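You operate a simulated robot arm through the tools that you are given. There is no shell and no other tool.

The job below is to be done with a simulated robot arm. You get a single attempt, and the scene is never put back.

## Task
Band the orange bundle that the yellow ring gauge won't pass.
Fine: try the gauge on all three, put it back, use the band named on the yellow card.

Only the result counts: the job must be done as asked and must still hold three seconds after the hand-in. Knocking over, shifting, dropping, spilling or breaking anything else fails it.

## Robot
A 6-joint arm with a two-finger parallel gripper, fixed in place. Base frame: the origin is at the foot of the arm, x ahead of it, y to its left, z up; the work surface is at about z = 0. Units: cm, rad, N and s.
With the tool pointing down near the work surface it reaches from about 14 to 58 cm from the base axis. Its first joint turns from -1.152 to 1.152 rad. Payload 2.1 kg.
The TCP is the grasp point between the finger pads, 3 cm short of the fingertips. In the tool frame z runs along the fingers and y along their closing line. The gripper opens to 9.4 cm. The fingers are 2.8 cm wide and 1 cm thick; the gripper's body (5 by 9.6 cm) begins 5.5 cm behind the TCP.
Orientation is that of the tool frame in the base frame, as a unit quaternion [w, x, y, z]. With the fingers straight down and closing along the base's y, the tool's x points along the base's -x, its y along +y and its z along -z.

## Interface
- The arm moves only by the tool nudge_tool. Its arguments are lists of equal length, an entry for each row: "rotation": the turn, a rotation vector about the tool's x, y, z in rad, a list of three; "travel": the shift along the tool's x, y, z in mm, a list of three; "claw": the finger opening in mm, from 0 to 94. In form: {"rotation": [[wx, wy, wz], ...], "travel": [[tx, ty, tz], ...], "claw": [claw, ...]}. A call has 1 to 20 rows; each row shifts and turns the commanded pose from where the row before left it, along the tool's axes as they then stand. Each row takes 0.2 s and may step no farther than 5 cm and 0.15 rad from the row before; otherwise, or with a gripper value out of range, the whole call is refused. Where a pose cannot be reached the arm comes as near as it can. A force on the tool above 40 N (or 10 N above the force at the start of the call, whichever is more), or a blocked arm, ends the call early, and 0.2 s more pass. Each finger travels about 7.2 cm/s and halts on what it meets, pressing with about 24 N; the grip force reading is that of the motor and also rises with nothing between the fingers. The clock runs only during rows and for 0.2 s after the last one: add rows that do not move to give the fingers time. The reply holds the time, the measured pose of the TCP, the force on the tool along the base axes, the opening and the grip force, in the units named above and with some noise, with the torque about the TCP (base axes, N m) and any sound that the robot's microphone picked up, and new pictures: "show" is both (left out), scene, wrist or none.
- Cameras (640 x 400 px; columns grow to the right, rows downward): "scene" is fixed at [5.57, -37.17, 48.52]; the picture's right is [0.78, -0.63, 0.00], its down [-0.36, -0.44, -0.82] and it looks along [0.52, 0.64, -0.57] (base axes); focal length 214 px, centre (320, 200). "wrist" rides on the gripper at [7.6, 1.4, -10.2] in the tool frame; the picture's right is [-0.18, 0.98, 0.00], its down [-0.75, -0.14, -0.64] and it looks along [-0.63, -0.12, 0.77] (tool axes); focal length 243 px, centre (320, 200). There is no depth. A picture from a camera that has moved, and an enlarged one, comes with that camera's place and axes in the base frame and with its lens.
- inspect(camera, box): a new picture of the part [left, top, right, bottom] of that camera's present view, enlarged. It takes no simulated time.
- sign_off(): hands the job in; it is judged then, once.

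Nothing tells you positions but the pictures and the camera data. Unless the task says otherwise, let go and move clear before handing in.

The tools are called after "Call:" by a JSON object that holds its "fn" and its "kwargs". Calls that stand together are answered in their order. nudge_tool: Moves the arm, as the interface text tells. Its arguments: {"type":"object","properties":{"rotation":{"type":"array","items":{"type":"array","items":{"type":"number"}}},"travel":{"type":"array","items":{"type":"array","items":{"type":"number"}}},"claw":{"type":"array","items":{"type":"number"}},"show":{"type":"string","enum":["both","scene","wrist","none"]}},"required":["rotation","travel","claw"]} The other tools are called the same way: inspect (camera, box) takes an enlarged picture of a part of a camera's view; sign_off () hands the job in.

At the start:

```text
time: 0.0
eef_pos: [33.9, -3.95, 39.2]
tool_rot: [0.0, 0.001, 1.0, 0.0]
force: [-0.7, 0.3, -0.3]
wrist_torque: [0.0, 0.02, 0.0]
width: 9.39
gripper_force: 0.0
```

scene: 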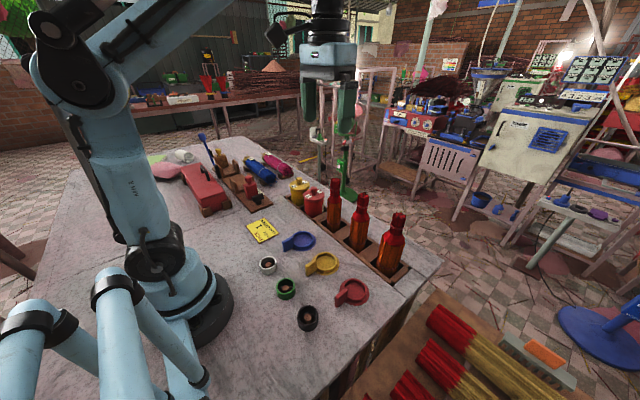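
wrist: 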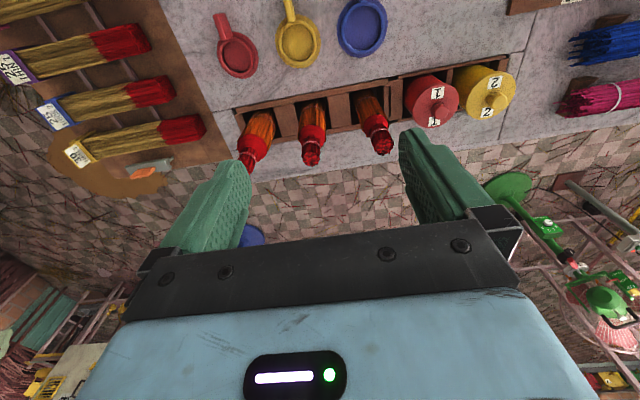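

I see a table with three orange/red bundles standing in a rack, ring gauges (red, yellow, blue) on the table, small bands (white, green, black), a yellow card, and numbered spools. I'll take enlarged pictures first to identify everything.

Call:
{"fn": "inspect", "kwargs": {"camera": "scene", "box": [230, 170, 430, 340]}}

Call:
{"fn": "inspect", "kwargs": {"camera": "scene", "box": [140, 120, 340, 250]}}

Call:
{"fn": "inspect", "kwargs": {"camera": "wrist", "box": [200, 0, 520, 180]}}

Call:
{"fn": "inspect", "kwargs": {"camera": "scene", "box": [240, 210, 300, 250]}}

```text
2.35 times, centred on (330, 255) of scene
camera zoom: at [5.57, -37.17, 48.52], right [0.78, -0.63, 0.0], down [-0.36, -0.44, -0.82], along [0.52, 0.64, -0.57], focal length 505 px, centre (296, 71)
```

zoom: 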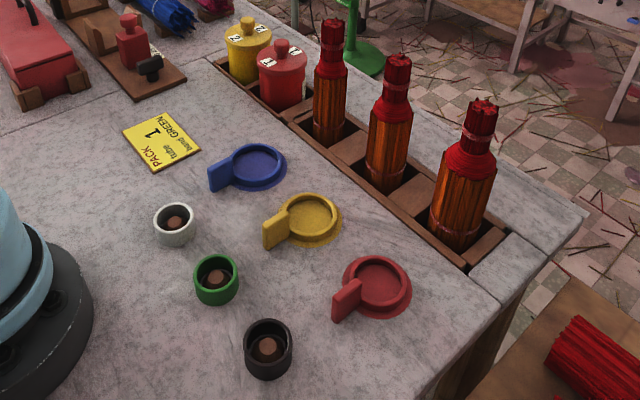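

```text
3.08 times, centred on (240, 185) of scene
camera zoom: at [5.57, -37.17, 48.52], right [0.78, -0.63, 0.0], down [-0.36, -0.44, -0.82], along [0.52, 0.64, -0.57], focal length 660 px, centre (566, 246)
```

zoom: 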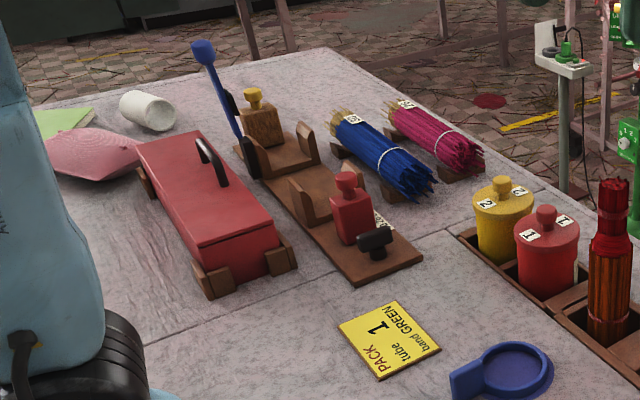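

```text
2.00 times, centred on (360, 90) of wrist
camera zoom: at [26.34, -2.61, 49.43], right [0.18, 0.98, 0.0], down [0.75, -0.14, 0.64], along [0.63, -0.12, -0.77], focal length 485 px, centre (240, 420)
```

zoom: 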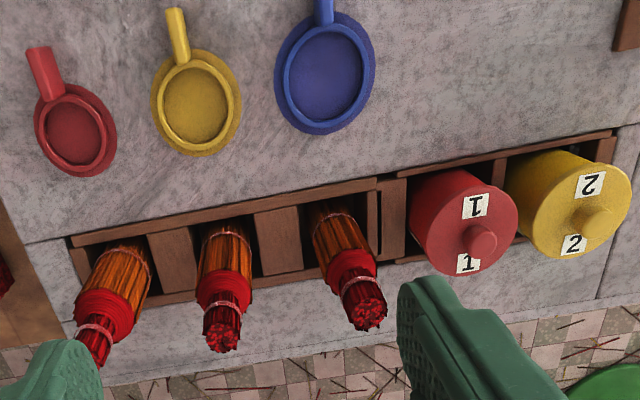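

```text
10.00 times, centred on (270, 230) of scene
camera zoom: at [5.57, -37.17, 48.52], right [0.78, -0.63, 0.0], down [-0.36, -0.44, -0.82], along [0.52, 0.64, -0.57], focal length 2145 px, centre (820, -100)
```

zoom: 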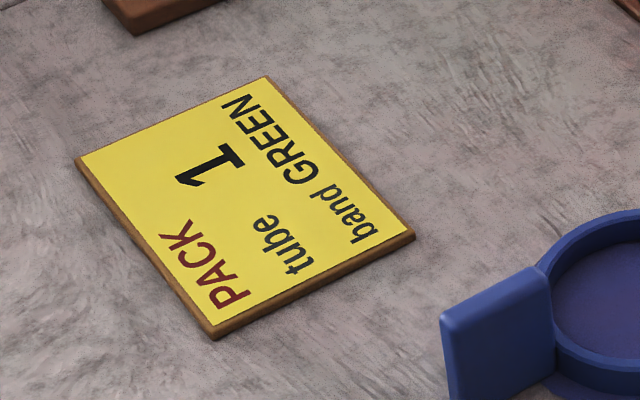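

The yellow card says "PACK tube 1 / band GREEN", so the green ring (about x 18.6, y -8) is the band. The yellow gauge sits around (31, -8) with its handle pointing toward the base, and three orange bundles stand in the rack at x≈44. I'll move the wrist camera closer for better measurements.

Call:
{"fn": "nudge_tool", "kwargs": {"rotation": [[0, 0, 0], [0, 0, 0], [0, 0, 0], [0, 0, 0], [0, 0, 0], [0, 0, 0]], "travel": [[5, -10, 35], [5, -10, 35], [5, -10, 35], [4, -10, 35], [0, 0, 30], [0, 0, 0]], "claw": [94, 94, 94, 94, 94, 94]}}

```text
time: 1.4
eef_pos: [31.82, -7.87, 22.29]
tool_rot: [0.0, 0.0, 1.0, 0.0]
force: [1.0, -0.1, -0.5]
wrist_torque: [0.0, 0.02, -0.03]
width: 9.39
gripper_force: 0.0
camera wrist: at [24.4, -6.46, 32.39], right [0.18, 0.98, 0.0], down [0.75, -0.14, 0.64], along [0.63, -0.12, -0.77], focal length 243 px, centre (320, 200)
```

scene: 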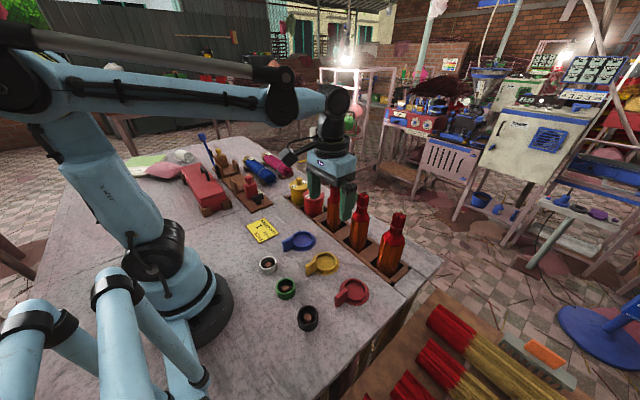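
wrist: 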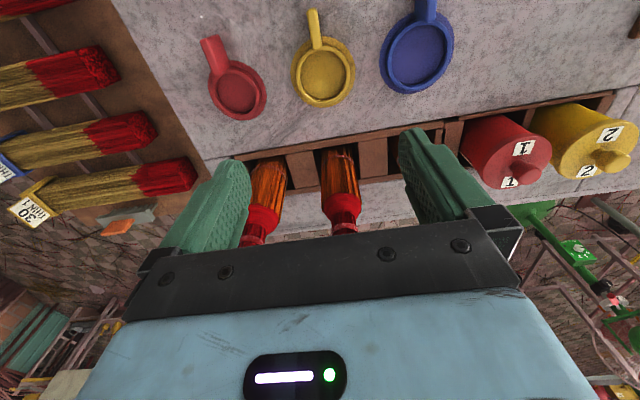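

Call:
{"fn": "inspect", "kwargs": {"camera": "wrist", "box": [180, 0, 460, 140]}}

Call:
{"fn": "inspect", "kwargs": {"camera": "scene", "box": [290, 240, 350, 280]}}

Call:
{"fn": "inspect", "kwargs": {"camera": "scene", "box": [240, 250, 330, 335]}}

Call:
{"fn": "inspect", "kwargs": {"camera": "scene", "box": [300, 170, 420, 285]}}

```text
2.29 times, centred on (320, 70) of wrist
camera zoom: at [24.4, -6.46, 32.39], right [0.18, 0.98, 0.0], down [0.75, -0.14, 0.64], along [0.63, -0.12, -0.77], focal length 555 px, centre (320, 497)
```

zoom: 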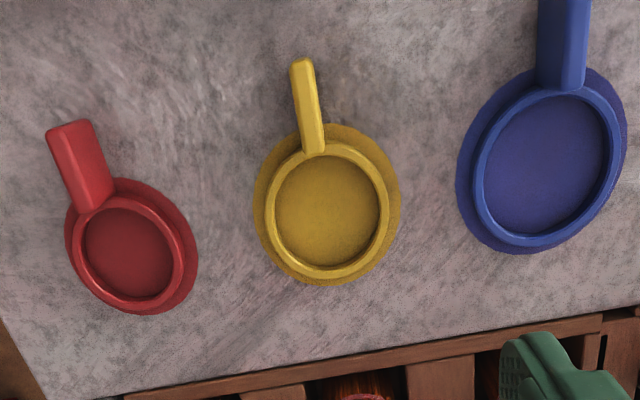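

```text
10.00 times, centred on (320, 260) of scene
camera zoom: at [5.57, -37.17, 48.52], right [0.78, -0.63, 0.0], down [-0.36, -0.44, -0.82], along [0.52, 0.64, -0.57], focal length 2145 px, centre (320, -400)
```

zoom: 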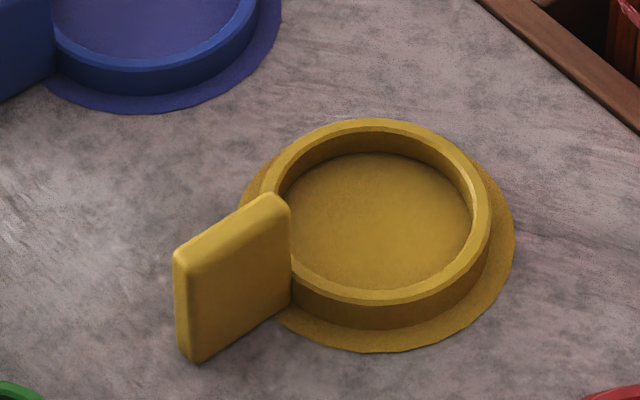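

```text
4.71 times, centred on (285, 292) of scene
camera zoom: at [5.57, -37.17, 48.52], right [0.78, -0.63, 0.0], down [-0.36, -0.44, -0.82], along [0.52, 0.64, -0.57], focal length 1009 px, centre (485, -235)
```

zoom: 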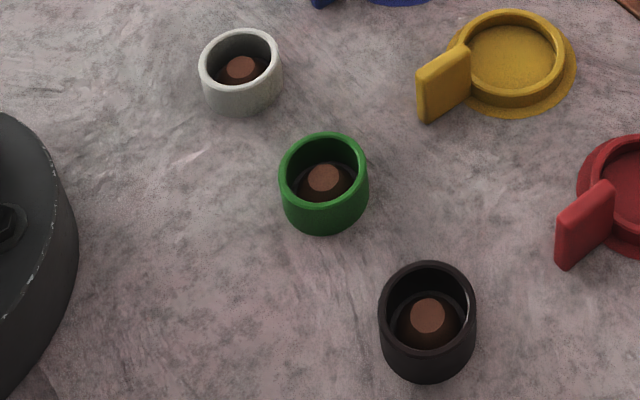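

```text
3.48 times, centred on (360, 228) of scene
camera zoom: at [5.57, -37.17, 48.52], right [0.78, -0.63, 0.0], down [-0.36, -0.44, -0.82], along [0.52, 0.64, -0.57], focal length 746 px, centre (181, 104)
```

zoom: 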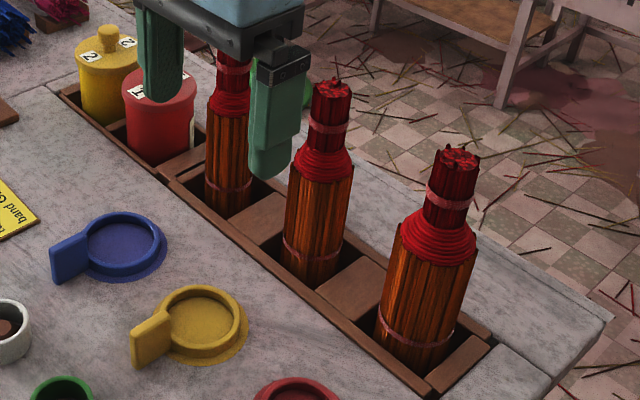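

The yellow gauge has a thin upright handle (x≈25–28, y≈-7.5) and its ring is centred near (31.4, -7.5). I'll move over the handle with the fingers partly closed and check the alignment.

Call:
{"fn": "nudge_tool", "kwargs": {"rotation": [[0, 0, 0], [0, 0, 0], [0, 0, 0], [0, 0, 0], [0, 0, 0]], "travel": [[27, 2, 30], [26, 2, 30], [0, 0, 30], [0, 0, 33], [0, 0, 0]], "claw": [60, 40, 40, 40, 40]}}

Call:
{"fn": "inspect", "kwargs": {"camera": "wrist", "box": [220, 60, 420, 200]}}

Call:
{"fn": "inspect", "kwargs": {"camera": "scene", "box": [260, 210, 360, 290]}}

```text
time: 2.6
eef_pos: [26.66, -8.01, 9.94]
tool_rot: [0.0, 0.0, 1.0, -0.001]
force: [0.4, 0.3, 0.9]
wrist_torque: [0.01, -0.01, 0.01]
width: 4.01
gripper_force: 0.1
camera wrist: at [19.18, -6.6, 20.12], right [0.18, 0.98, 0.0], down [0.75, -0.14, 0.64], along [0.63, -0.12, -0.77], focal length 243 px, centre (320, 200)
```

scene: 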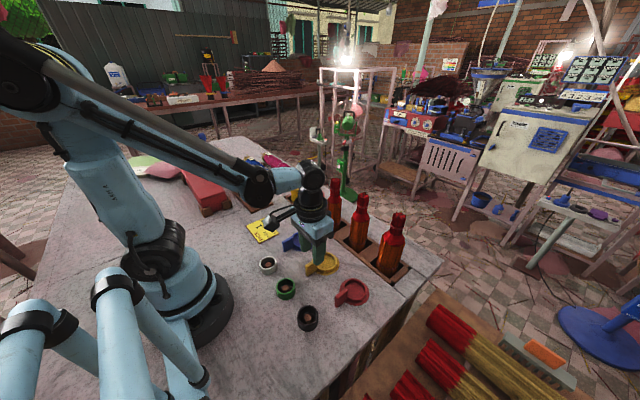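
wrist: 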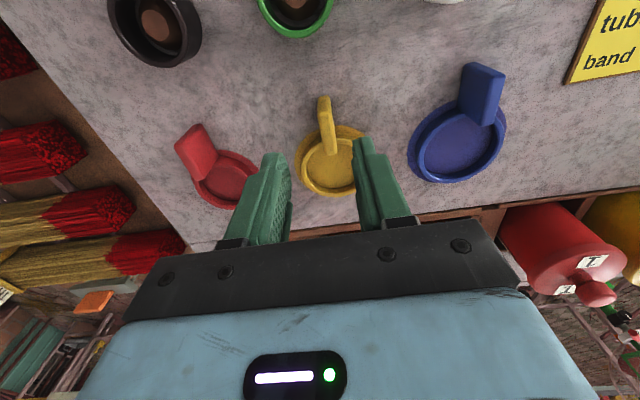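

```text
2.86 times, centred on (320, 130) of wrist
camera zoom: at [19.18, -6.6, 20.12], right [0.18, 0.98, 0.0], down [0.75, -0.14, 0.64], along [0.63, -0.12, -0.77], focal length 693 px, centre (320, 400)
```

zoom: 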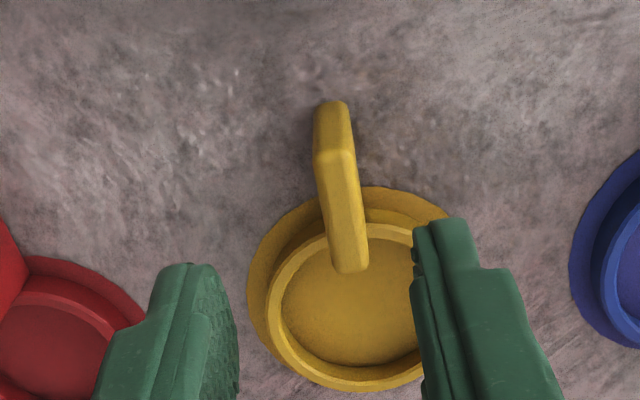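

```text
5.00 times, centred on (310, 250) of scene
camera zoom: at [5.57, -37.17, 48.52], right [0.78, -0.63, 0.0], down [-0.36, -0.44, -0.82], along [0.52, 0.64, -0.57], focal length 1072 px, centre (370, -50)
```

zoom: 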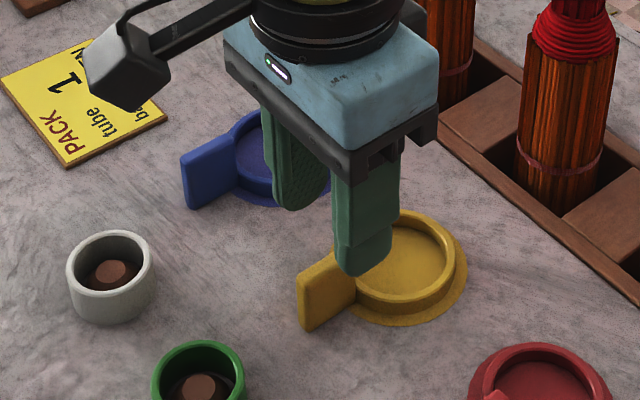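

The handle's centreline is about 0.5 cm to +y of the TCP, with its outer end at x≈25.2 and its top at z≈3.4. I'll shift +0.5 in y and -0.3 in x, then lower around it.

Call:
{"fn": "nudge_tool", "kwargs": {"rotation": [[0, 0, 0], [0, 0, 0], [0, 0, 0], [0, 0, 0]], "travel": [[3, 5, 0], [0, 0, 20], [0, 0, 15], [0, 0, 0]], "claw": [40, 40, 40, 40], "show": "none"}}

Call:
{"fn": "inspect", "kwargs": {"camera": "wrist", "box": [220, 60, 420, 200]}}

Call:
{"fn": "inspect", "kwargs": {"camera": "scene", "box": [270, 220, 350, 290]}}

```text
time: 3.6
eef_pos: [26.4, -7.41, 6.44]
tool_rot: [0.0, 0.0, 1.0, 0.0]
force: [-0.1, 0.4, -0.4]
wrist_torque: [0.03, 0.02, 0.01]
width: 4.0
gripper_force: 0.0
```

```text
2.86 times, centred on (320, 130) of wrist
camera zoom: at [18.92, -5.91, 16.64], right [0.18, 0.98, 0.0], down [0.75, -0.14, 0.64], along [0.63, -0.12, -0.77], focal length 693 px, centre (320, 400)
```

zoom: 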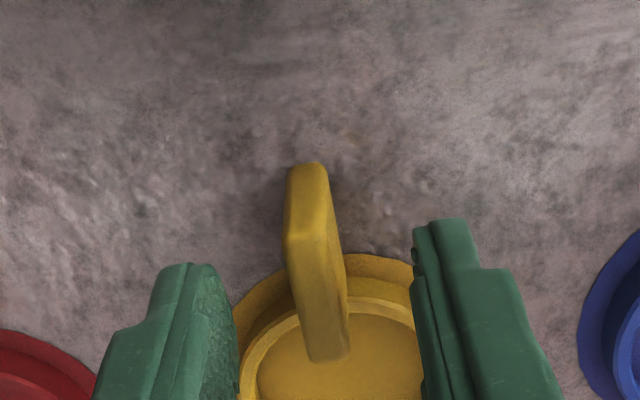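

```text
5.71 times, centred on (310, 255) of scene
camera zoom: at [5.57, -37.17, 48.52], right [0.78, -0.63, 0.0], down [-0.36, -0.44, -0.82], along [0.52, 0.64, -0.57], focal length 1226 px, centre (377, -114)
```

zoom: 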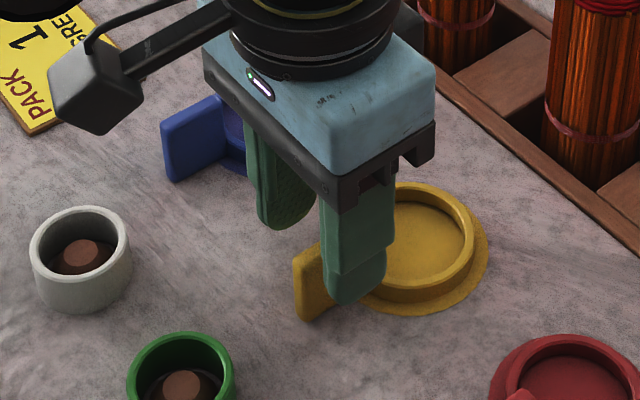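

Centred within a millimetre. I'll lower another 2.8 cm and close on the handle.

Call:
{"fn": "nudge_tool", "kwargs": {"rotation": [[0, 0, 0], [0, 0, 0], [0, 0, 0], [0, 0, 0]], "travel": [[0, 0, 14], [0, 0, 10], [0, 0, 4], [0, 0, 0]], "claw": [40, 40, 40, 40], "show": "none"}}

Call:
{"fn": "inspect", "kwargs": {"camera": "wrist", "box": [220, 60, 420, 200]}}

Call:
{"fn": "inspect", "kwargs": {"camera": "scene", "box": [270, 220, 350, 290]}}

```text
time: 4.6
eef_pos: [26.24, -7.21, 3.63]
tool_rot: [0.0, 0.001, 1.0, 0.0]
force: [-0.5, 0.6, 0.3]
wrist_torque: [-0.01, -0.01, 0.0]
width: 4.03
gripper_force: 0.1
```

```text
2.86 times, centred on (320, 130) of wrist
camera zoom: at [18.76, -5.71, 13.8], right [0.18, 0.98, 0.0], down [0.75, -0.14, 0.64], along [0.63, -0.12, -0.77], focal length 693 px, centre (320, 400)
```

zoom: 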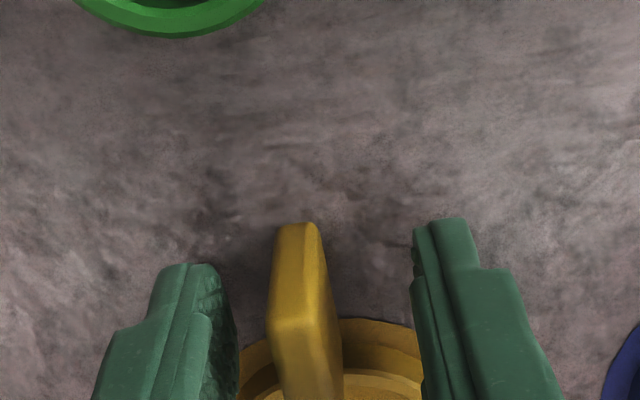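

```text
5.71 times, centred on (310, 255) of scene
camera zoom: at [5.57, -37.17, 48.52], right [0.78, -0.63, 0.0], down [-0.36, -0.44, -0.82], along [0.52, 0.64, -0.57], focal length 1226 px, centre (377, -114)
```

zoom: 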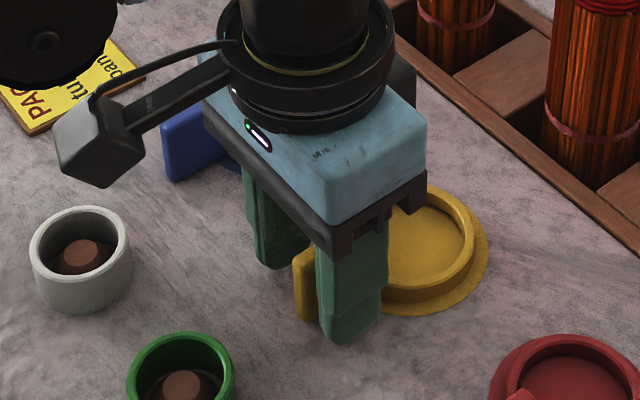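

The fingers straddle the handle. I'll shift 1.5 mm to centre and then close.

Call:
{"fn": "nudge_tool", "kwargs": {"rotation": [[0, 0, 0], [0, 0, 0], [0, 0, 0], [0, 0, 0], [0, 0, 0]], "travel": [[0, -1.5, 0], [0, 0, 0], [0, 0, 0], [0, 0, 0], [0, 0, 0]], "claw": [40, 24, 14, 0, 0], "show": "none"}}

Call:
{"fn": "inspect", "kwargs": {"camera": "wrist", "box": [220, 60, 420, 200]}}

Call:
{"fn": "inspect", "kwargs": {"camera": "scene", "box": [270, 220, 350, 290]}}

```text
time: 5.8
eef_pos: [26.23, -7.32, 3.58]
tool_rot: [0.001, 0.0, 1.0, 0.0]
force: [0.7, 0.1, -0.2]
wrist_torque: [0.01, -0.03, 0.02]
width: 1.39
gripper_force: 24.5
```

```text
2.86 times, centred on (320, 130) of wrist
camera zoom: at [18.79, -5.85, 13.81], right [0.18, 0.98, 0.0], down [0.75, -0.14, 0.64], along [0.63, -0.12, -0.77], focal length 693 px, centre (320, 400)
```

zoom: 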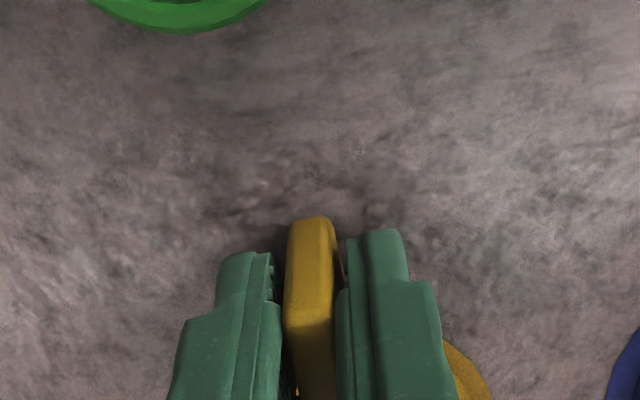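

```text
5.71 times, centred on (310, 255) of scene
camera zoom: at [5.57, -37.17, 48.52], right [0.78, -0.63, 0.0], down [-0.36, -0.44, -0.82], along [0.52, 0.64, -0.57], focal length 1226 px, centre (377, -114)
```

zoom: 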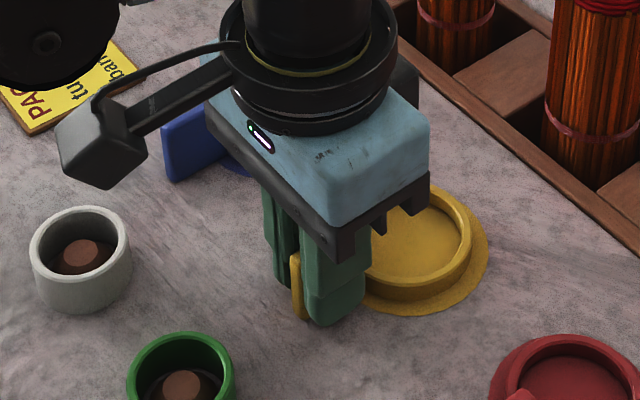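

The handle is gripped (1.39 cm, 24.5 N). I'll lift straight up and confirm that the gauge comes along.

Call:
{"fn": "nudge_tool", "kwargs": {"rotation": [[0, 0, 0], [0, 0, 0], [0, 0, 0], [0, 0, 0], [0, 0, 0], [0, 0, 0], [0, 0, 0], [0, 0, 0], [0, 0, 0]], "travel": [[0, 0, -10], [0, 0, -20], [0, 0, -30], [0, 0, -30], [0, 0, -30], [0, 0, -30], [0, 0, -30], [0, 0, -30], [0, 0, 0]], "claw": [0, 0, 0, 0, 0, 0, 0, 0, 0]}}

```text
time: 7.8
eef_pos: [26.29, -7.38, 24.7]
tool_rot: [0.0, 0.001, 1.0, 0.0]
force: [-0.6, 0.6, -0.8]
wrist_torque: [0.01, 0.02, -0.03]
width: 1.38
gripper_force: 23.6
camera wrist: at [18.83, -5.86, 34.76], right [0.18, 0.98, 0.0], down [0.75, -0.14, 0.64], along [0.63, -0.12, -0.77], focal length 243 px, centre (320, 200)
```

scene: 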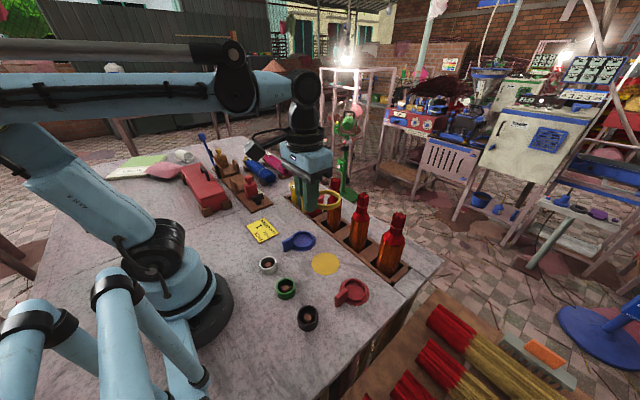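
wrist: 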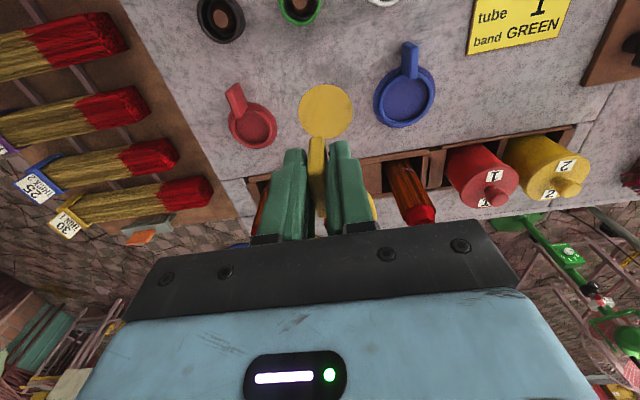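

The gauge is up and its pad disc stays on the table. I'll zoom in on the gauge, pad and bundles to measure.

Call:
{"fn": "inspect", "kwargs": {"camera": "scene", "box": [270, 160, 430, 285]}}

Call:
{"fn": "inspect", "kwargs": {"camera": "wrist", "box": [220, 60, 460, 240]}}

```text
3.20 times, centred on (350, 222) of scene
camera zoom: at [5.57, -37.17, 48.52], right [0.78, -0.63, 0.0], down [-0.36, -0.44, -0.82], along [0.52, 0.64, -0.57], focal length 686 px, centre (224, 128)
```

zoom: 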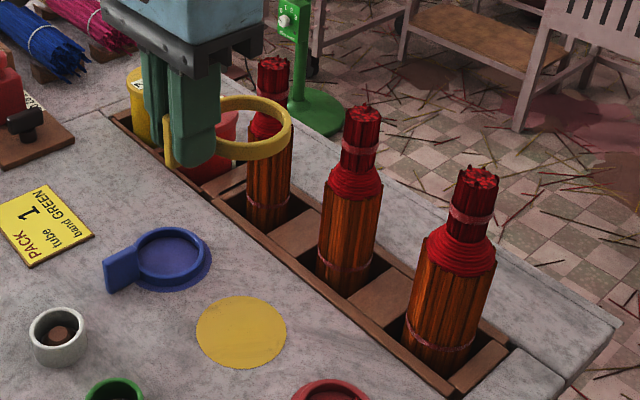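

```text
2.22 times, centred on (340, 150) of wrist
camera zoom: at [18.83, -5.86, 34.76], right [0.18, 0.98, 0.0], down [0.75, -0.14, 0.64], along [0.63, -0.12, -0.77], focal length 539 px, centre (276, 311)
```

zoom: 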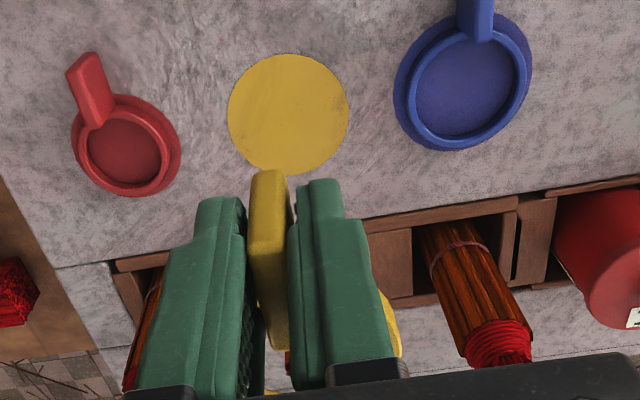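

Visually the bundles get fatter from far (+y) to near (-y). I'll test the middle one first, moving +13 cm in x so that the ring hangs above it.

Call:
{"fn": "nudge_tool", "kwargs": {"rotation": [[0, 0, 0], [0, 0, 0], [0, 0, 0], [0, 0, 0], [0, 0, 0], [0, 0, 0]], "travel": [[-20, 0, 0], [-30, 0, 0], [-30, 0, 0], [-30, 0, 0], [-20, 0, 0], [0, 0, 0]], "claw": [0, 0, 0, 0, 0, 0], "show": "none"}}

Call:
{"fn": "inspect", "kwargs": {"camera": "scene", "box": [310, 150, 420, 250]}}

Call:
{"fn": "inspect", "kwargs": {"camera": "wrist", "box": [220, 60, 460, 240]}}

```text
time: 9.2
eef_pos: [39.36, -7.21, 24.72]
tool_rot: [0.0, 0.0, 1.0, 0.0]
force: [-1.3, 0.8, -0.9]
wrist_torque: [-0.01, 0.02, 0.0]
width: 1.36
gripper_force: 24.4
```

```text
4.00 times, centred on (365, 200) of scene
camera zoom: at [5.57, -37.17, 48.52], right [0.78, -0.63, 0.0], down [-0.36, -0.44, -0.82], along [0.52, 0.64, -0.57], focal length 858 px, centre (140, 200)
```

zoom: 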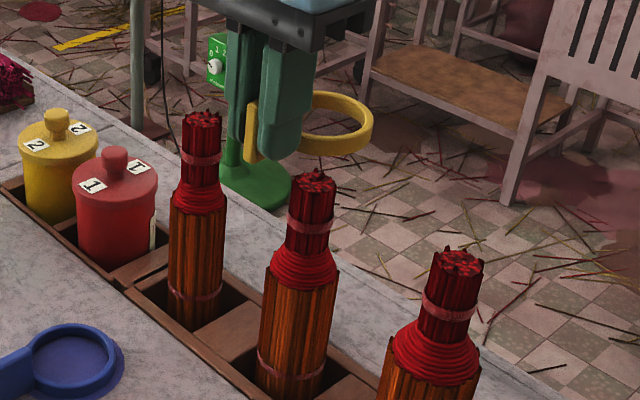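

```text
2.22 times, centred on (340, 150) of wrist
camera zoom: at [31.9, -5.71, 34.89], right [0.18, 0.98, 0.0], down [0.75, -0.14, 0.64], along [0.63, -0.12, -0.77], focal length 539 px, centre (276, 311)
```

zoom: 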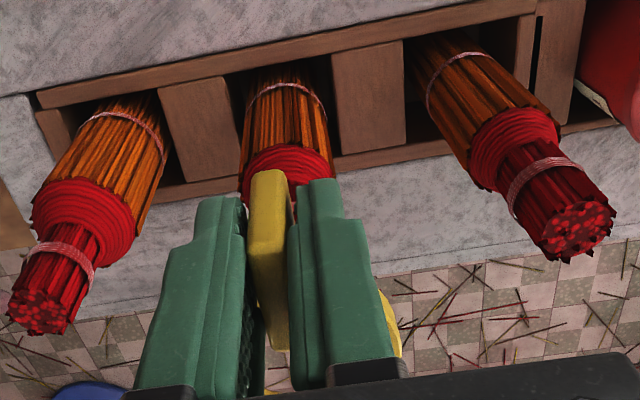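

Triangulating, the bundles are at about (44.75, 3.6), (44.75, -7.45) and (44.75, -18.5), with tops near z=17. The ring centre is near (44.6, -7.4). I'll trim by 2 mm and lower it around the middle bundle's neck.

Call:
{"fn": "nudge_tool", "kwargs": {"rotation": [[0, 0, 0], [0, 0, 0], [0, 0, 0], [0, 0, 0], [0, 0, 0], [0, 0, 0]], "travel": [[-1.5, -0.5, 0], [0, 0, 15], [0, 0, 15], [0, 0, 15], [0, 0, 15], [0, 0, 0]], "claw": [0, 0, 0, 0, 0, 0], "show": "none"}}

Call:
{"fn": "inspect", "kwargs": {"camera": "scene", "box": [320, 170, 400, 250]}}

Call:
{"fn": "inspect", "kwargs": {"camera": "wrist", "box": [260, 100, 420, 240]}}

```text
time: 10.6
eef_pos: [39.48, -7.51, 18.7]
tool_rot: [0.0, 0.001, 1.0, 0.0]
force: [-0.3, -0.6, -1.5]
wrist_torque: [-0.01, 0.03, -0.01]
width: 1.38
gripper_force: 24.4
```

```text
5.00 times, centred on (360, 210) of scene
camera zoom: at [5.57, -37.17, 48.52], right [0.78, -0.63, 0.0], down [-0.36, -0.44, -0.82], along [0.52, 0.64, -0.57], focal length 1072 px, centre (120, 150)
```

zoom: 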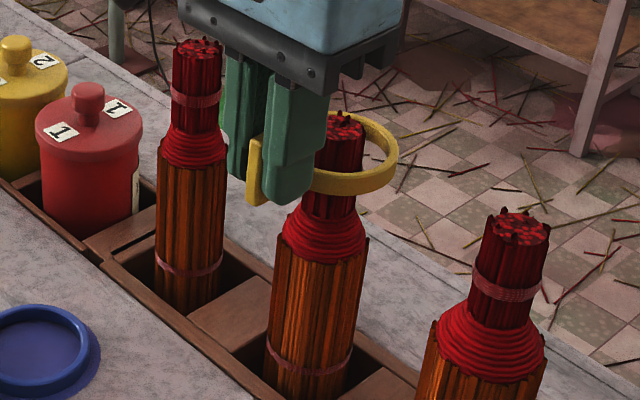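

```text
2.86 times, centred on (340, 170) of wrist
camera zoom: at [31.98, -5.93, 28.85], right [0.18, 0.98, 0.0], down [0.75, -0.14, 0.64], along [0.63, -0.12, -0.77], focal length 693 px, centre (263, 286)
```

zoom: 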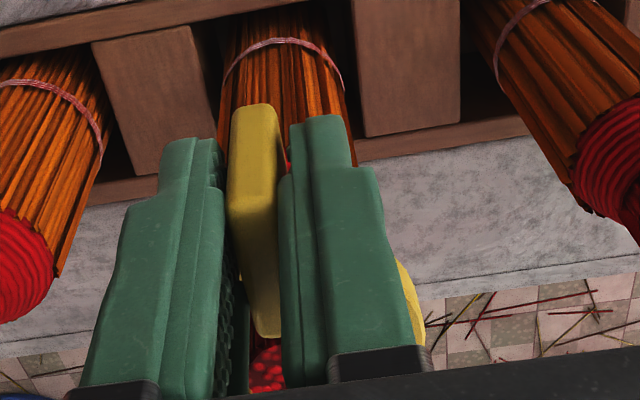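

The ring hangs concentric around the neck to about 1 mm. I'll lower 3 cm to just above the shoulder and check again.

Call:
{"fn": "nudge_tool", "kwargs": {"rotation": [[0, 0, 0], [0, 0, 0], [0, 0, 0], [0, 0, 0]], "travel": [[0, 0, 10], [0, 0, 10], [0, 0, 10], [0, 0, 0]], "claw": [0, 0, 0, 0], "show": "none"}}

Call:
{"fn": "inspect", "kwargs": {"camera": "scene", "box": [330, 180, 390, 240]}}

Call:
{"fn": "inspect", "kwargs": {"camera": "wrist", "box": [260, 100, 420, 240]}}

```text
time: 11.6
eef_pos: [39.56, -7.38, 15.54]
tool_rot: [0.0, 0.0, 1.0, 0.0]
force: [-0.1, -0.4, -1.2]
wrist_torque: [0.0, 0.04, 0.01]
width: 1.38
gripper_force: 24.2
```

```text
6.67 times, centred on (360, 210) of scene
camera zoom: at [5.57, -37.17, 48.52], right [0.78, -0.63, 0.0], down [-0.36, -0.44, -0.82], along [0.52, 0.64, -0.57], focal length 1430 px, centre (53, 133)
```

zoom: 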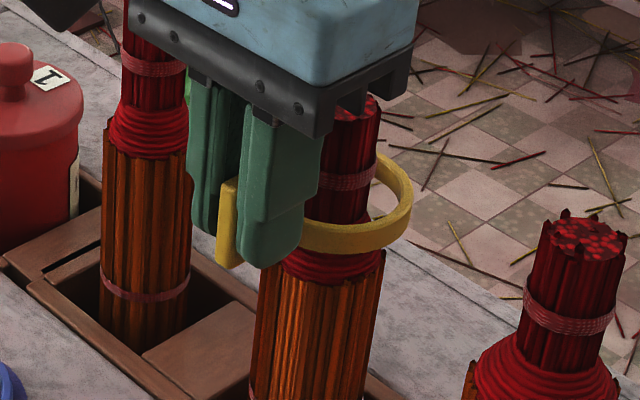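

```text
2.86 times, centred on (340, 170) of wrist
camera zoom: at [32.08, -5.83, 25.74], right [0.18, 0.98, 0.0], down [0.75, -0.14, 0.64], along [0.63, -0.12, -0.77], focal length 693 px, centre (263, 286)
```

zoom: 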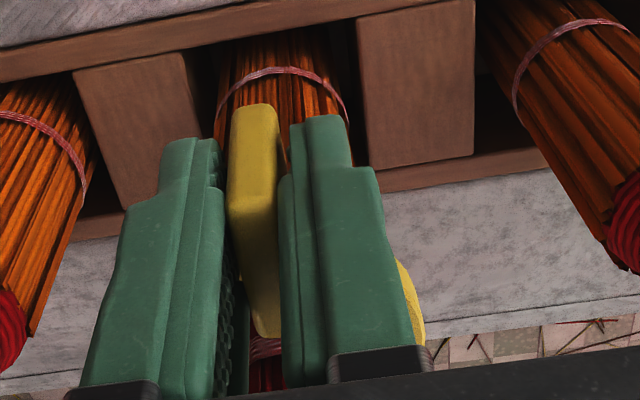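

The alignment looks good from both cameras. I'll lower in small steps over the shoulder and watch the force.

Call:
{"fn": "nudge_tool", "kwargs": {"rotation": [[0, 0, 0], [0, 0, 0], [0, 0, 0], [0, 0, 0], [0, 0, 0]], "travel": [[0, 0, 4], [0, 0, 4], [0, 0, 4], [0, 0, 3], [0, 0, 0]], "claw": [0, 0, 0, 0, 0], "show": "none"}}

Call:
{"fn": "inspect", "kwargs": {"camera": "scene", "box": [330, 190, 390, 250]}}

Call:
{"fn": "inspect", "kwargs": {"camera": "wrist", "box": [260, 100, 420, 240]}}

```text
time: 12.8
eef_pos: [39.36, -7.51, 14.13]
tool_rot: [0.0, 0.001, 1.0, 0.0]
force: [0.4, -0.6, -1.0]
wrist_torque: [0.01, 0.02, 0.0]
width: 1.4
gripper_force: 24.1
```

```text
6.67 times, centred on (360, 220) of scene
camera zoom: at [5.57, -37.17, 48.52], right [0.78, -0.63, 0.0], down [-0.36, -0.44, -0.82], along [0.52, 0.64, -0.57], focal length 1430 px, centre (53, 67)
```

zoom: 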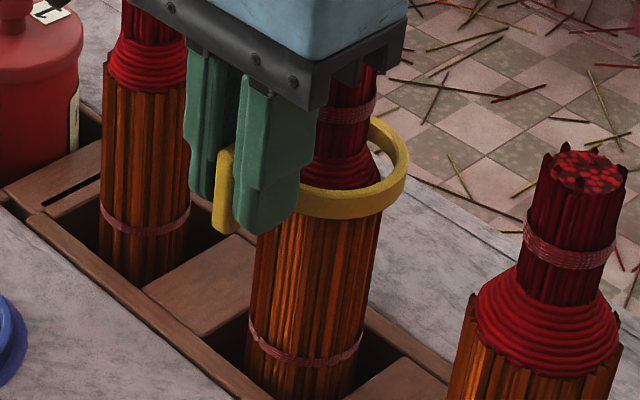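

```text
2.86 times, centred on (340, 170) of wrist
camera zoom: at [31.87, -6.0, 24.3], right [0.19, 0.98, 0.0], down [0.75, -0.14, 0.64], along [0.63, -0.12, -0.77], focal length 693 px, centre (263, 286)
```

zoom: 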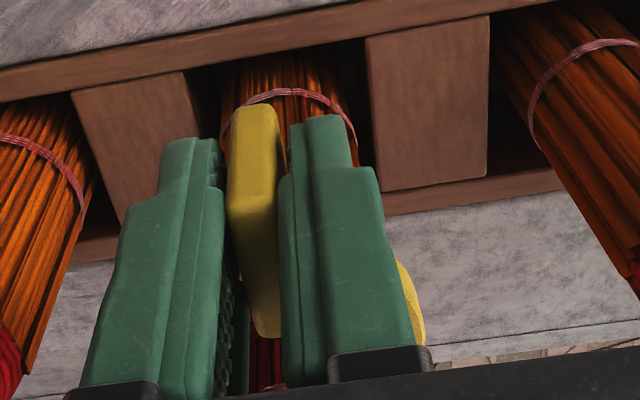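

No contact yet. I'll zoom in tightly to check concentricity before the tightest part.

Call:
{"fn": "inspect", "kwargs": {"camera": "scene", "box": [348, 200, 378, 225]}}

Call:
{"fn": "inspect", "kwargs": {"camera": "scene", "box": [340, 200, 400, 260]}}

```text
16.00 times, centred on (363, 212) of scene
camera zoom: at [5.57, -37.17, 48.52], right [0.78, -0.63, 0.0], down [-0.36, -0.44, -0.82], along [0.52, 0.64, -0.57], focal length 3432 px, centre (-368, 0)
```

zoom: 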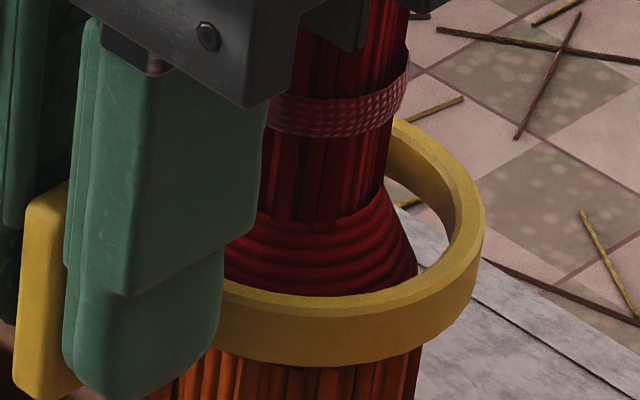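

```text
6.67 times, centred on (370, 230) of scene
camera zoom: at [5.57, -37.17, 48.52], right [0.78, -0.63, 0.0], down [-0.36, -0.44, -0.82], along [0.52, 0.64, -0.57], focal length 1430 px, centre (-13, 0)
```

zoom: 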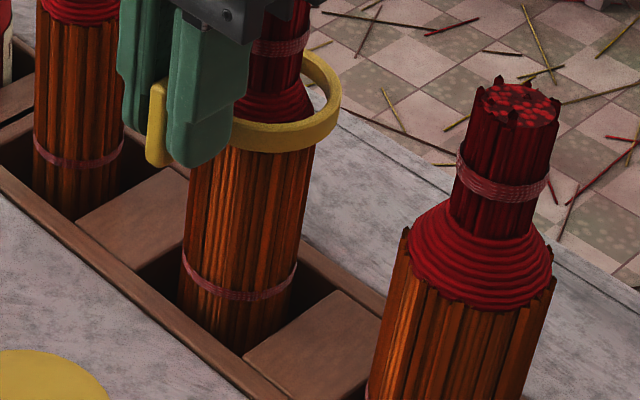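

Call:
{"fn": "inspect", "kwargs": {"camera": "scene", "box": [338, 195, 388, 235]}}

Call:
{"fn": "inspect", "kwargs": {"camera": "scene", "box": [338, 220, 388, 260]}}

Call:
{"fn": "inspect", "kwargs": {"camera": "wrist", "box": [300, 100, 380, 160]}}

```text
10.00 times, centred on (363, 215) of scene
camera zoom: at [5.57, -37.17, 48.52], right [0.78, -0.63, 0.0], down [-0.36, -0.44, -0.82], along [0.52, 0.64, -0.57], focal length 2145 px, centre (-110, 50)
```

zoom: 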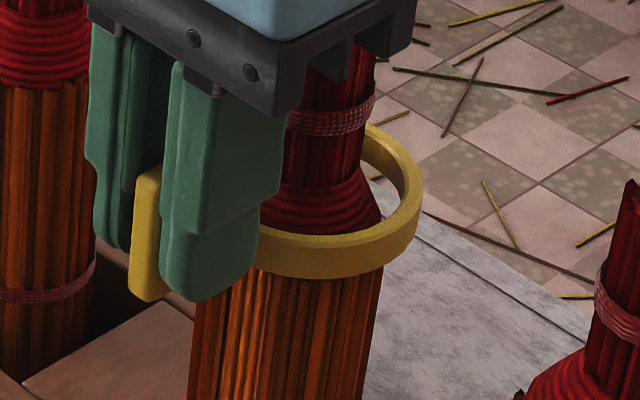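

```text
10.00 times, centred on (363, 240) of scene
camera zoom: at [5.57, -37.17, 48.52], right [0.78, -0.63, 0.0], down [-0.36, -0.44, -0.82], along [0.52, 0.64, -0.57], focal length 2145 px, centre (-110, -200)
```

zoom: 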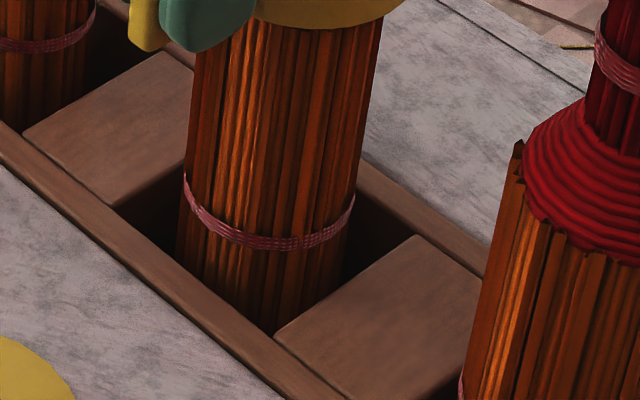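

```text
6.67 times, centred on (340, 130) of wrist
camera zoom: at [31.87, -6.0, 24.3], right [0.19, 0.98, 0.0], down [0.75, -0.14, 0.64], along [0.63, -0.12, -0.77], focal length 1618 px, centre (187, 667)
```

zoom: 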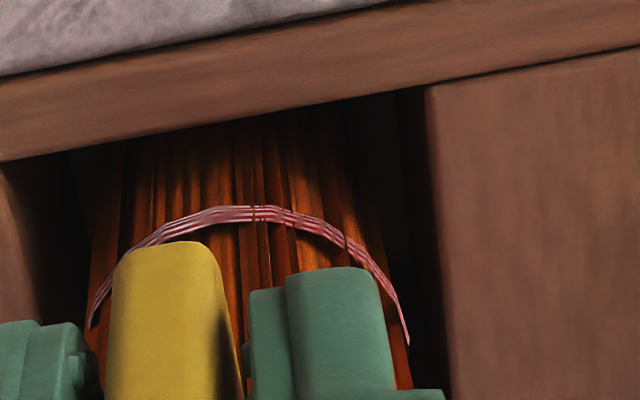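

The ring is about 1–1.5 mm off the bundle's axis. I'll trim +1.5 mm in y and lower in 2–3 mm steps.

Call:
{"fn": "nudge_tool", "kwargs": {"rotation": [[0, 0, 0], [0, 0, 0], [0, 0, 0], [0, 0, 0]], "travel": [[-0.5, 1.5, 0], [0, 0, 3], [0, 0, 2], [0, 0, 0]], "claw": [0, 0, 0, 0], "show": "none"}}

Call:
{"fn": "inspect", "kwargs": {"camera": "scene", "box": [338, 195, 388, 235]}}

```text
time: 13.8
eef_pos: [39.47, -7.25, 13.67]
tool_rot: [0.0, 0.0, 1.0, 0.0]
force: [-0.2, -0.1, -1.0]
wrist_torque: [0.0, 0.02, -0.01]
width: 1.39
gripper_force: 23.7
```

```text
10.00 times, centred on (363, 215) of scene
camera zoom: at [5.57, -37.17, 48.52], right [0.78, -0.63, 0.0], down [-0.36, -0.44, -0.82], along [0.52, 0.64, -0.57], focal length 2145 px, centre (-110, 50)
```

zoom: 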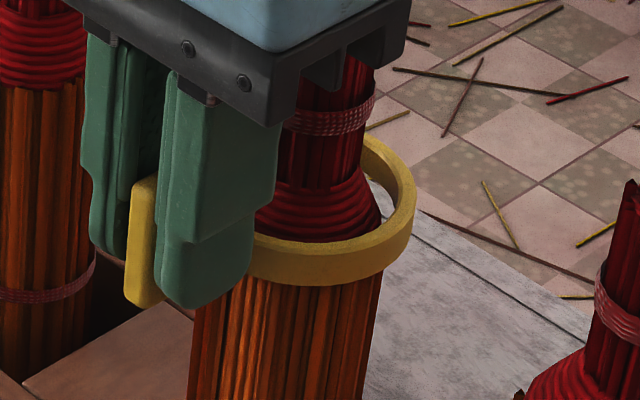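

Call:
{"fn": "nudge_tool", "kwargs": {"rotation": [[0, 0, 0], [0, 0, 0], [0, 0, 0]], "travel": [[0, 0, 3], [0, 0, 3], [0, 0, 0]], "claw": [0, 0, 0], "show": "none"}}

Call:
{"fn": "inspect", "kwargs": {"camera": "scene", "box": [338, 195, 388, 235]}}

```text
time: 14.6
eef_pos: [39.35, -7.23, 12.91]
tool_rot: [0.001, 0.001, 1.0, 0.0]
force: [0.2, 0.6, -1.0]
wrist_torque: [-0.06, 0.04, -0.04]
width: 1.38
gripper_force: 23.5
```

```text
10.00 times, centred on (363, 215) of scene
camera zoom: at [5.57, -37.17, 48.52], right [0.78, -0.63, 0.0], down [-0.36, -0.44, -0.82], along [0.52, 0.64, -0.57], focal length 2145 px, centre (-110, 50)
```

zoom: 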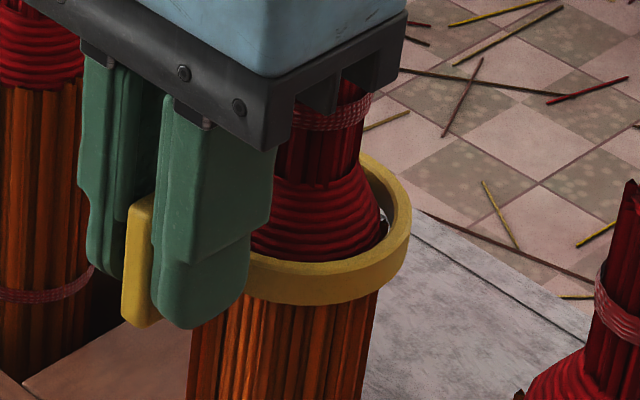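

Still no contact, and the ring is now beside the widest part. I'll lower a bit more.

Call:
{"fn": "nudge_tool", "kwargs": {"rotation": [[0, 0, 0], [0, 0, 0], [0, 0, 0], [0, 0, 0]], "travel": [[0, 0, 2], [0, 0, 2], [0, 0, 2], [0, 0, 0]], "claw": [0, 0, 0, 0], "show": "none"}}

Call:
{"fn": "inspect", "kwargs": {"camera": "scene", "box": [338, 200, 388, 240]}}

```text
time: 15.6
eef_pos: [39.33, -7.33, 12.37]
tool_rot: [0.0, 0.001, 1.0, 0.0]
force: [-0.4, 0.6, -0.8]
wrist_torque: [-0.03, 0.0, -0.03]
width: 1.39
gripper_force: 23.9
```

```text
10.00 times, centred on (363, 220) of scene
camera zoom: at [5.57, -37.17, 48.52], right [0.78, -0.63, 0.0], down [-0.36, -0.44, -0.82], along [0.52, 0.64, -0.57], focal length 2145 px, centre (-110, 0)
```

zoom: 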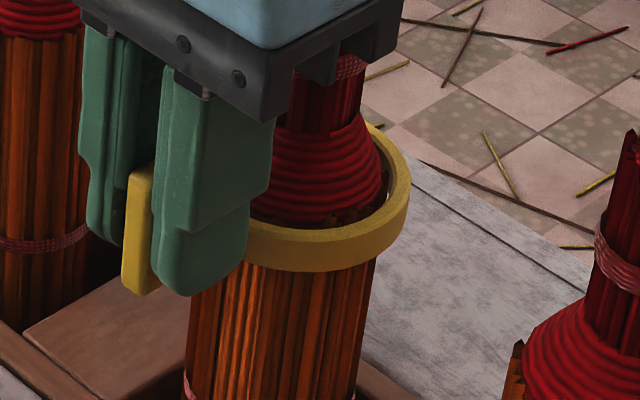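

The orange stick tips now show inside the ring, so it is passing onto the body without force. I'll go 8 mm more to be sure.

Call:
{"fn": "nudge_tool", "kwargs": {"rotation": [[0, 0, 0], [0, 0, 0], [0, 0, 0], [0, 0, 0], [0, 0, 0]], "travel": [[0, 0, 2], [0, 0, 2], [0, 0, 2], [0, 0, 2], [0, 0, 0]], "claw": [0, 0, 0, 0, 0], "show": "none"}}

Call:
{"fn": "inspect", "kwargs": {"camera": "scene", "box": [338, 200, 388, 240]}}

```text
time: 16.8
eef_pos: [39.41, -7.22, 11.53]
tool_rot: [0.0, 0.0, 1.0, -0.001]
force: [-0.3, 0.7, -0.4]
wrist_torque: [-0.02, 0.02, 0.0]
width: 1.38
gripper_force: 24.2
```

```text
10.00 times, centred on (363, 220) of scene
camera zoom: at [5.57, -37.17, 48.52], right [0.78, -0.63, 0.0], down [-0.36, -0.44, -0.82], along [0.52, 0.64, -0.57], focal length 2145 px, centre (-110, 0)
```

zoom: 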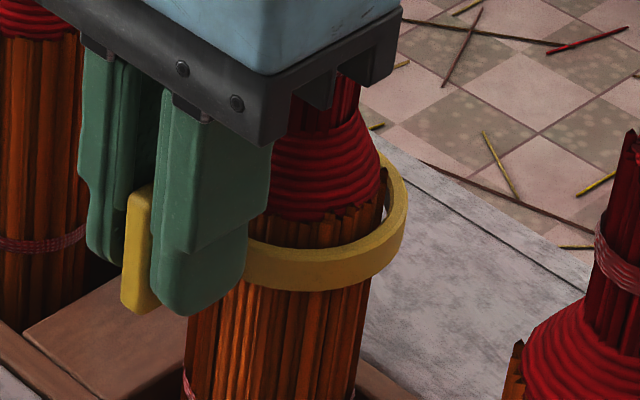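

The gauge passes the middle bundle, since the ring is around the orange body. I'll lift it straight off.

Call:
{"fn": "nudge_tool", "kwargs": {"rotation": [[0, 0, 0], [0, 0, 0], [0, 0, 0], [0, 0, 0], [0, 0, 0], [0, 0, 0], [0, 0, 0], [0, 0, 0], [0, 0, 0], [0, 0, 0]], "travel": [[0, 0, -5], [0, 0, -8], [0, 0, -12], [0, 0, -15], [0, 0, -15], [0, 0, -20], [0, 0, -20], [0, 0, -20], [0, 0, -17], [0, 0, 0]], "claw": [0, 0, 0, 0, 0, 0, 0, 0, 0, 0], "show": "none"}}

Call:
{"fn": "inspect", "kwargs": {"camera": "scene", "box": [310, 150, 420, 250]}}

Call:
{"fn": "inspect", "kwargs": {"camera": "wrist", "box": [220, 60, 460, 240]}}

```text
time: 19.0
eef_pos: [39.43, -7.37, 24.94]
tool_rot: [0.0, 0.002, 1.0, 0.001]
force: [0.1, 0.1, -0.5]
wrist_torque: [0.0, -0.01, 0.01]
width: 1.37
gripper_force: 23.9
```

```text
4.00 times, centred on (365, 200) of scene
camera zoom: at [5.57, -37.17, 48.52], right [0.78, -0.63, 0.0], down [-0.36, -0.44, -0.82], along [0.52, 0.64, -0.57], focal length 858 px, centre (140, 200)
```

zoom: 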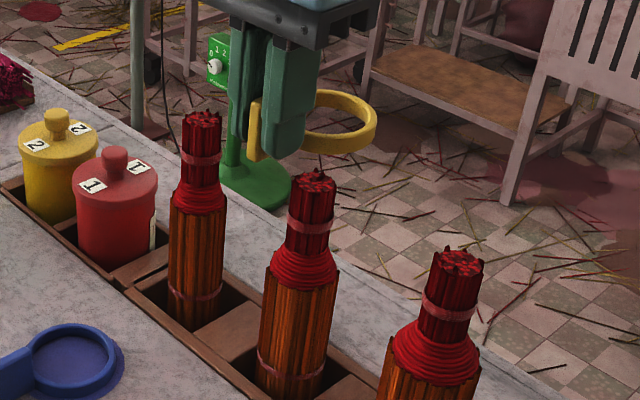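

```text
2.22 times, centred on (340, 150) of wrist
camera zoom: at [32.03, -5.84, 35.02], right [0.18, 0.98, 0.0], down [0.75, -0.14, 0.64], along [0.63, -0.12, -0.77], focal length 539 px, centre (276, 311)
```

zoom: 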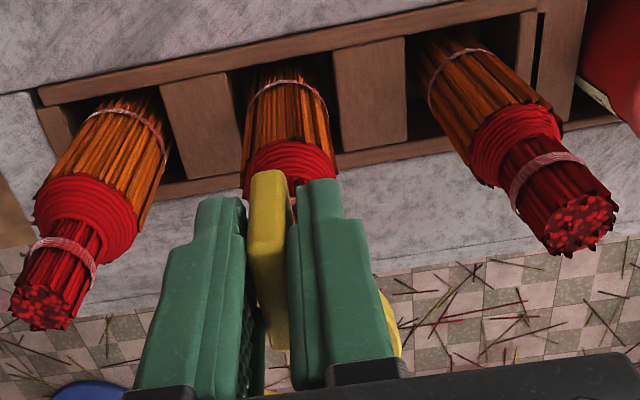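

The middle bundle is undisturbed. Next I'll move 11 cm in +y to the far bundle.

Call:
{"fn": "nudge_tool", "kwargs": {"rotation": [[0, 0, 0], [0, 0, 0], [0, 0, 0], [0, 0, 0], [0, 0, 0], [0, 0, 0]], "travel": [[0, 15, 0], [0, 25, 0], [0, 30, 0], [0, 25, 0], [0, 15, 0], [0, 0, 0]], "claw": [0, 0, 0, 0, 0, 0], "show": "none"}}

Call:
{"fn": "inspect", "kwargs": {"camera": "scene", "box": [290, 140, 380, 215]}}

Call:
{"fn": "inspect", "kwargs": {"camera": "wrist", "box": [220, 60, 460, 240]}}

```text
time: 20.4
eef_pos: [39.59, 3.7, 24.87]
tool_rot: [0.0, 0.001, 1.0, 0.001]
force: [-0.1, 0.9, -0.8]
wrist_torque: [0.02, -0.03, 0.0]
width: 1.36
gripper_force: 24.0
```

```text
5.33 times, centred on (335, 178) of scene
camera zoom: at [5.57, -37.17, 48.52], right [0.78, -0.63, 0.0], down [-0.36, -0.44, -0.82], along [0.52, 0.64, -0.57], focal length 1144 px, centre (240, 320)
```

zoom: 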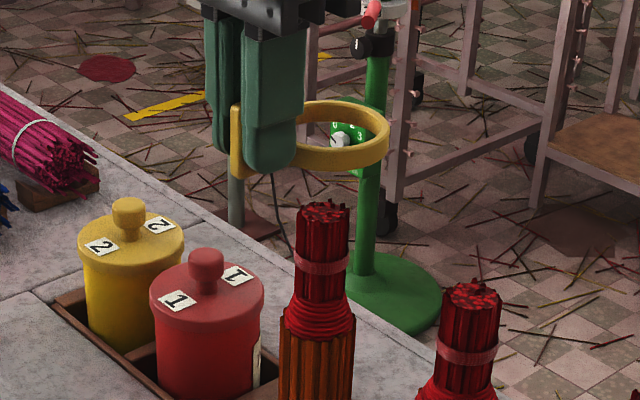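

```text
2.22 times, centred on (340, 150) of wrist
camera zoom: at [32.19, 5.29, 35.02], right [0.19, 0.98, 0.0], down [0.75, -0.14, 0.64], along [0.63, -0.12, -0.77], focal length 539 px, centre (276, 311)
```

zoom: 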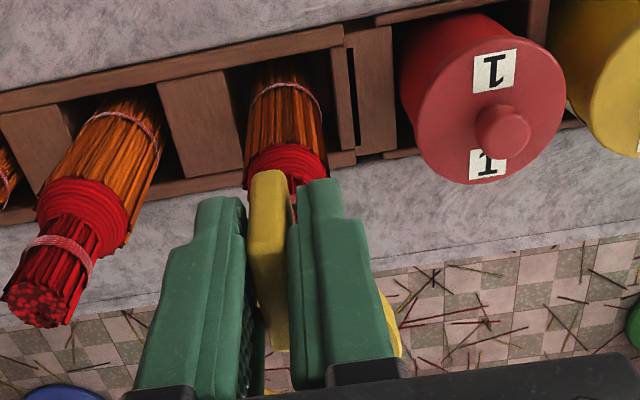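

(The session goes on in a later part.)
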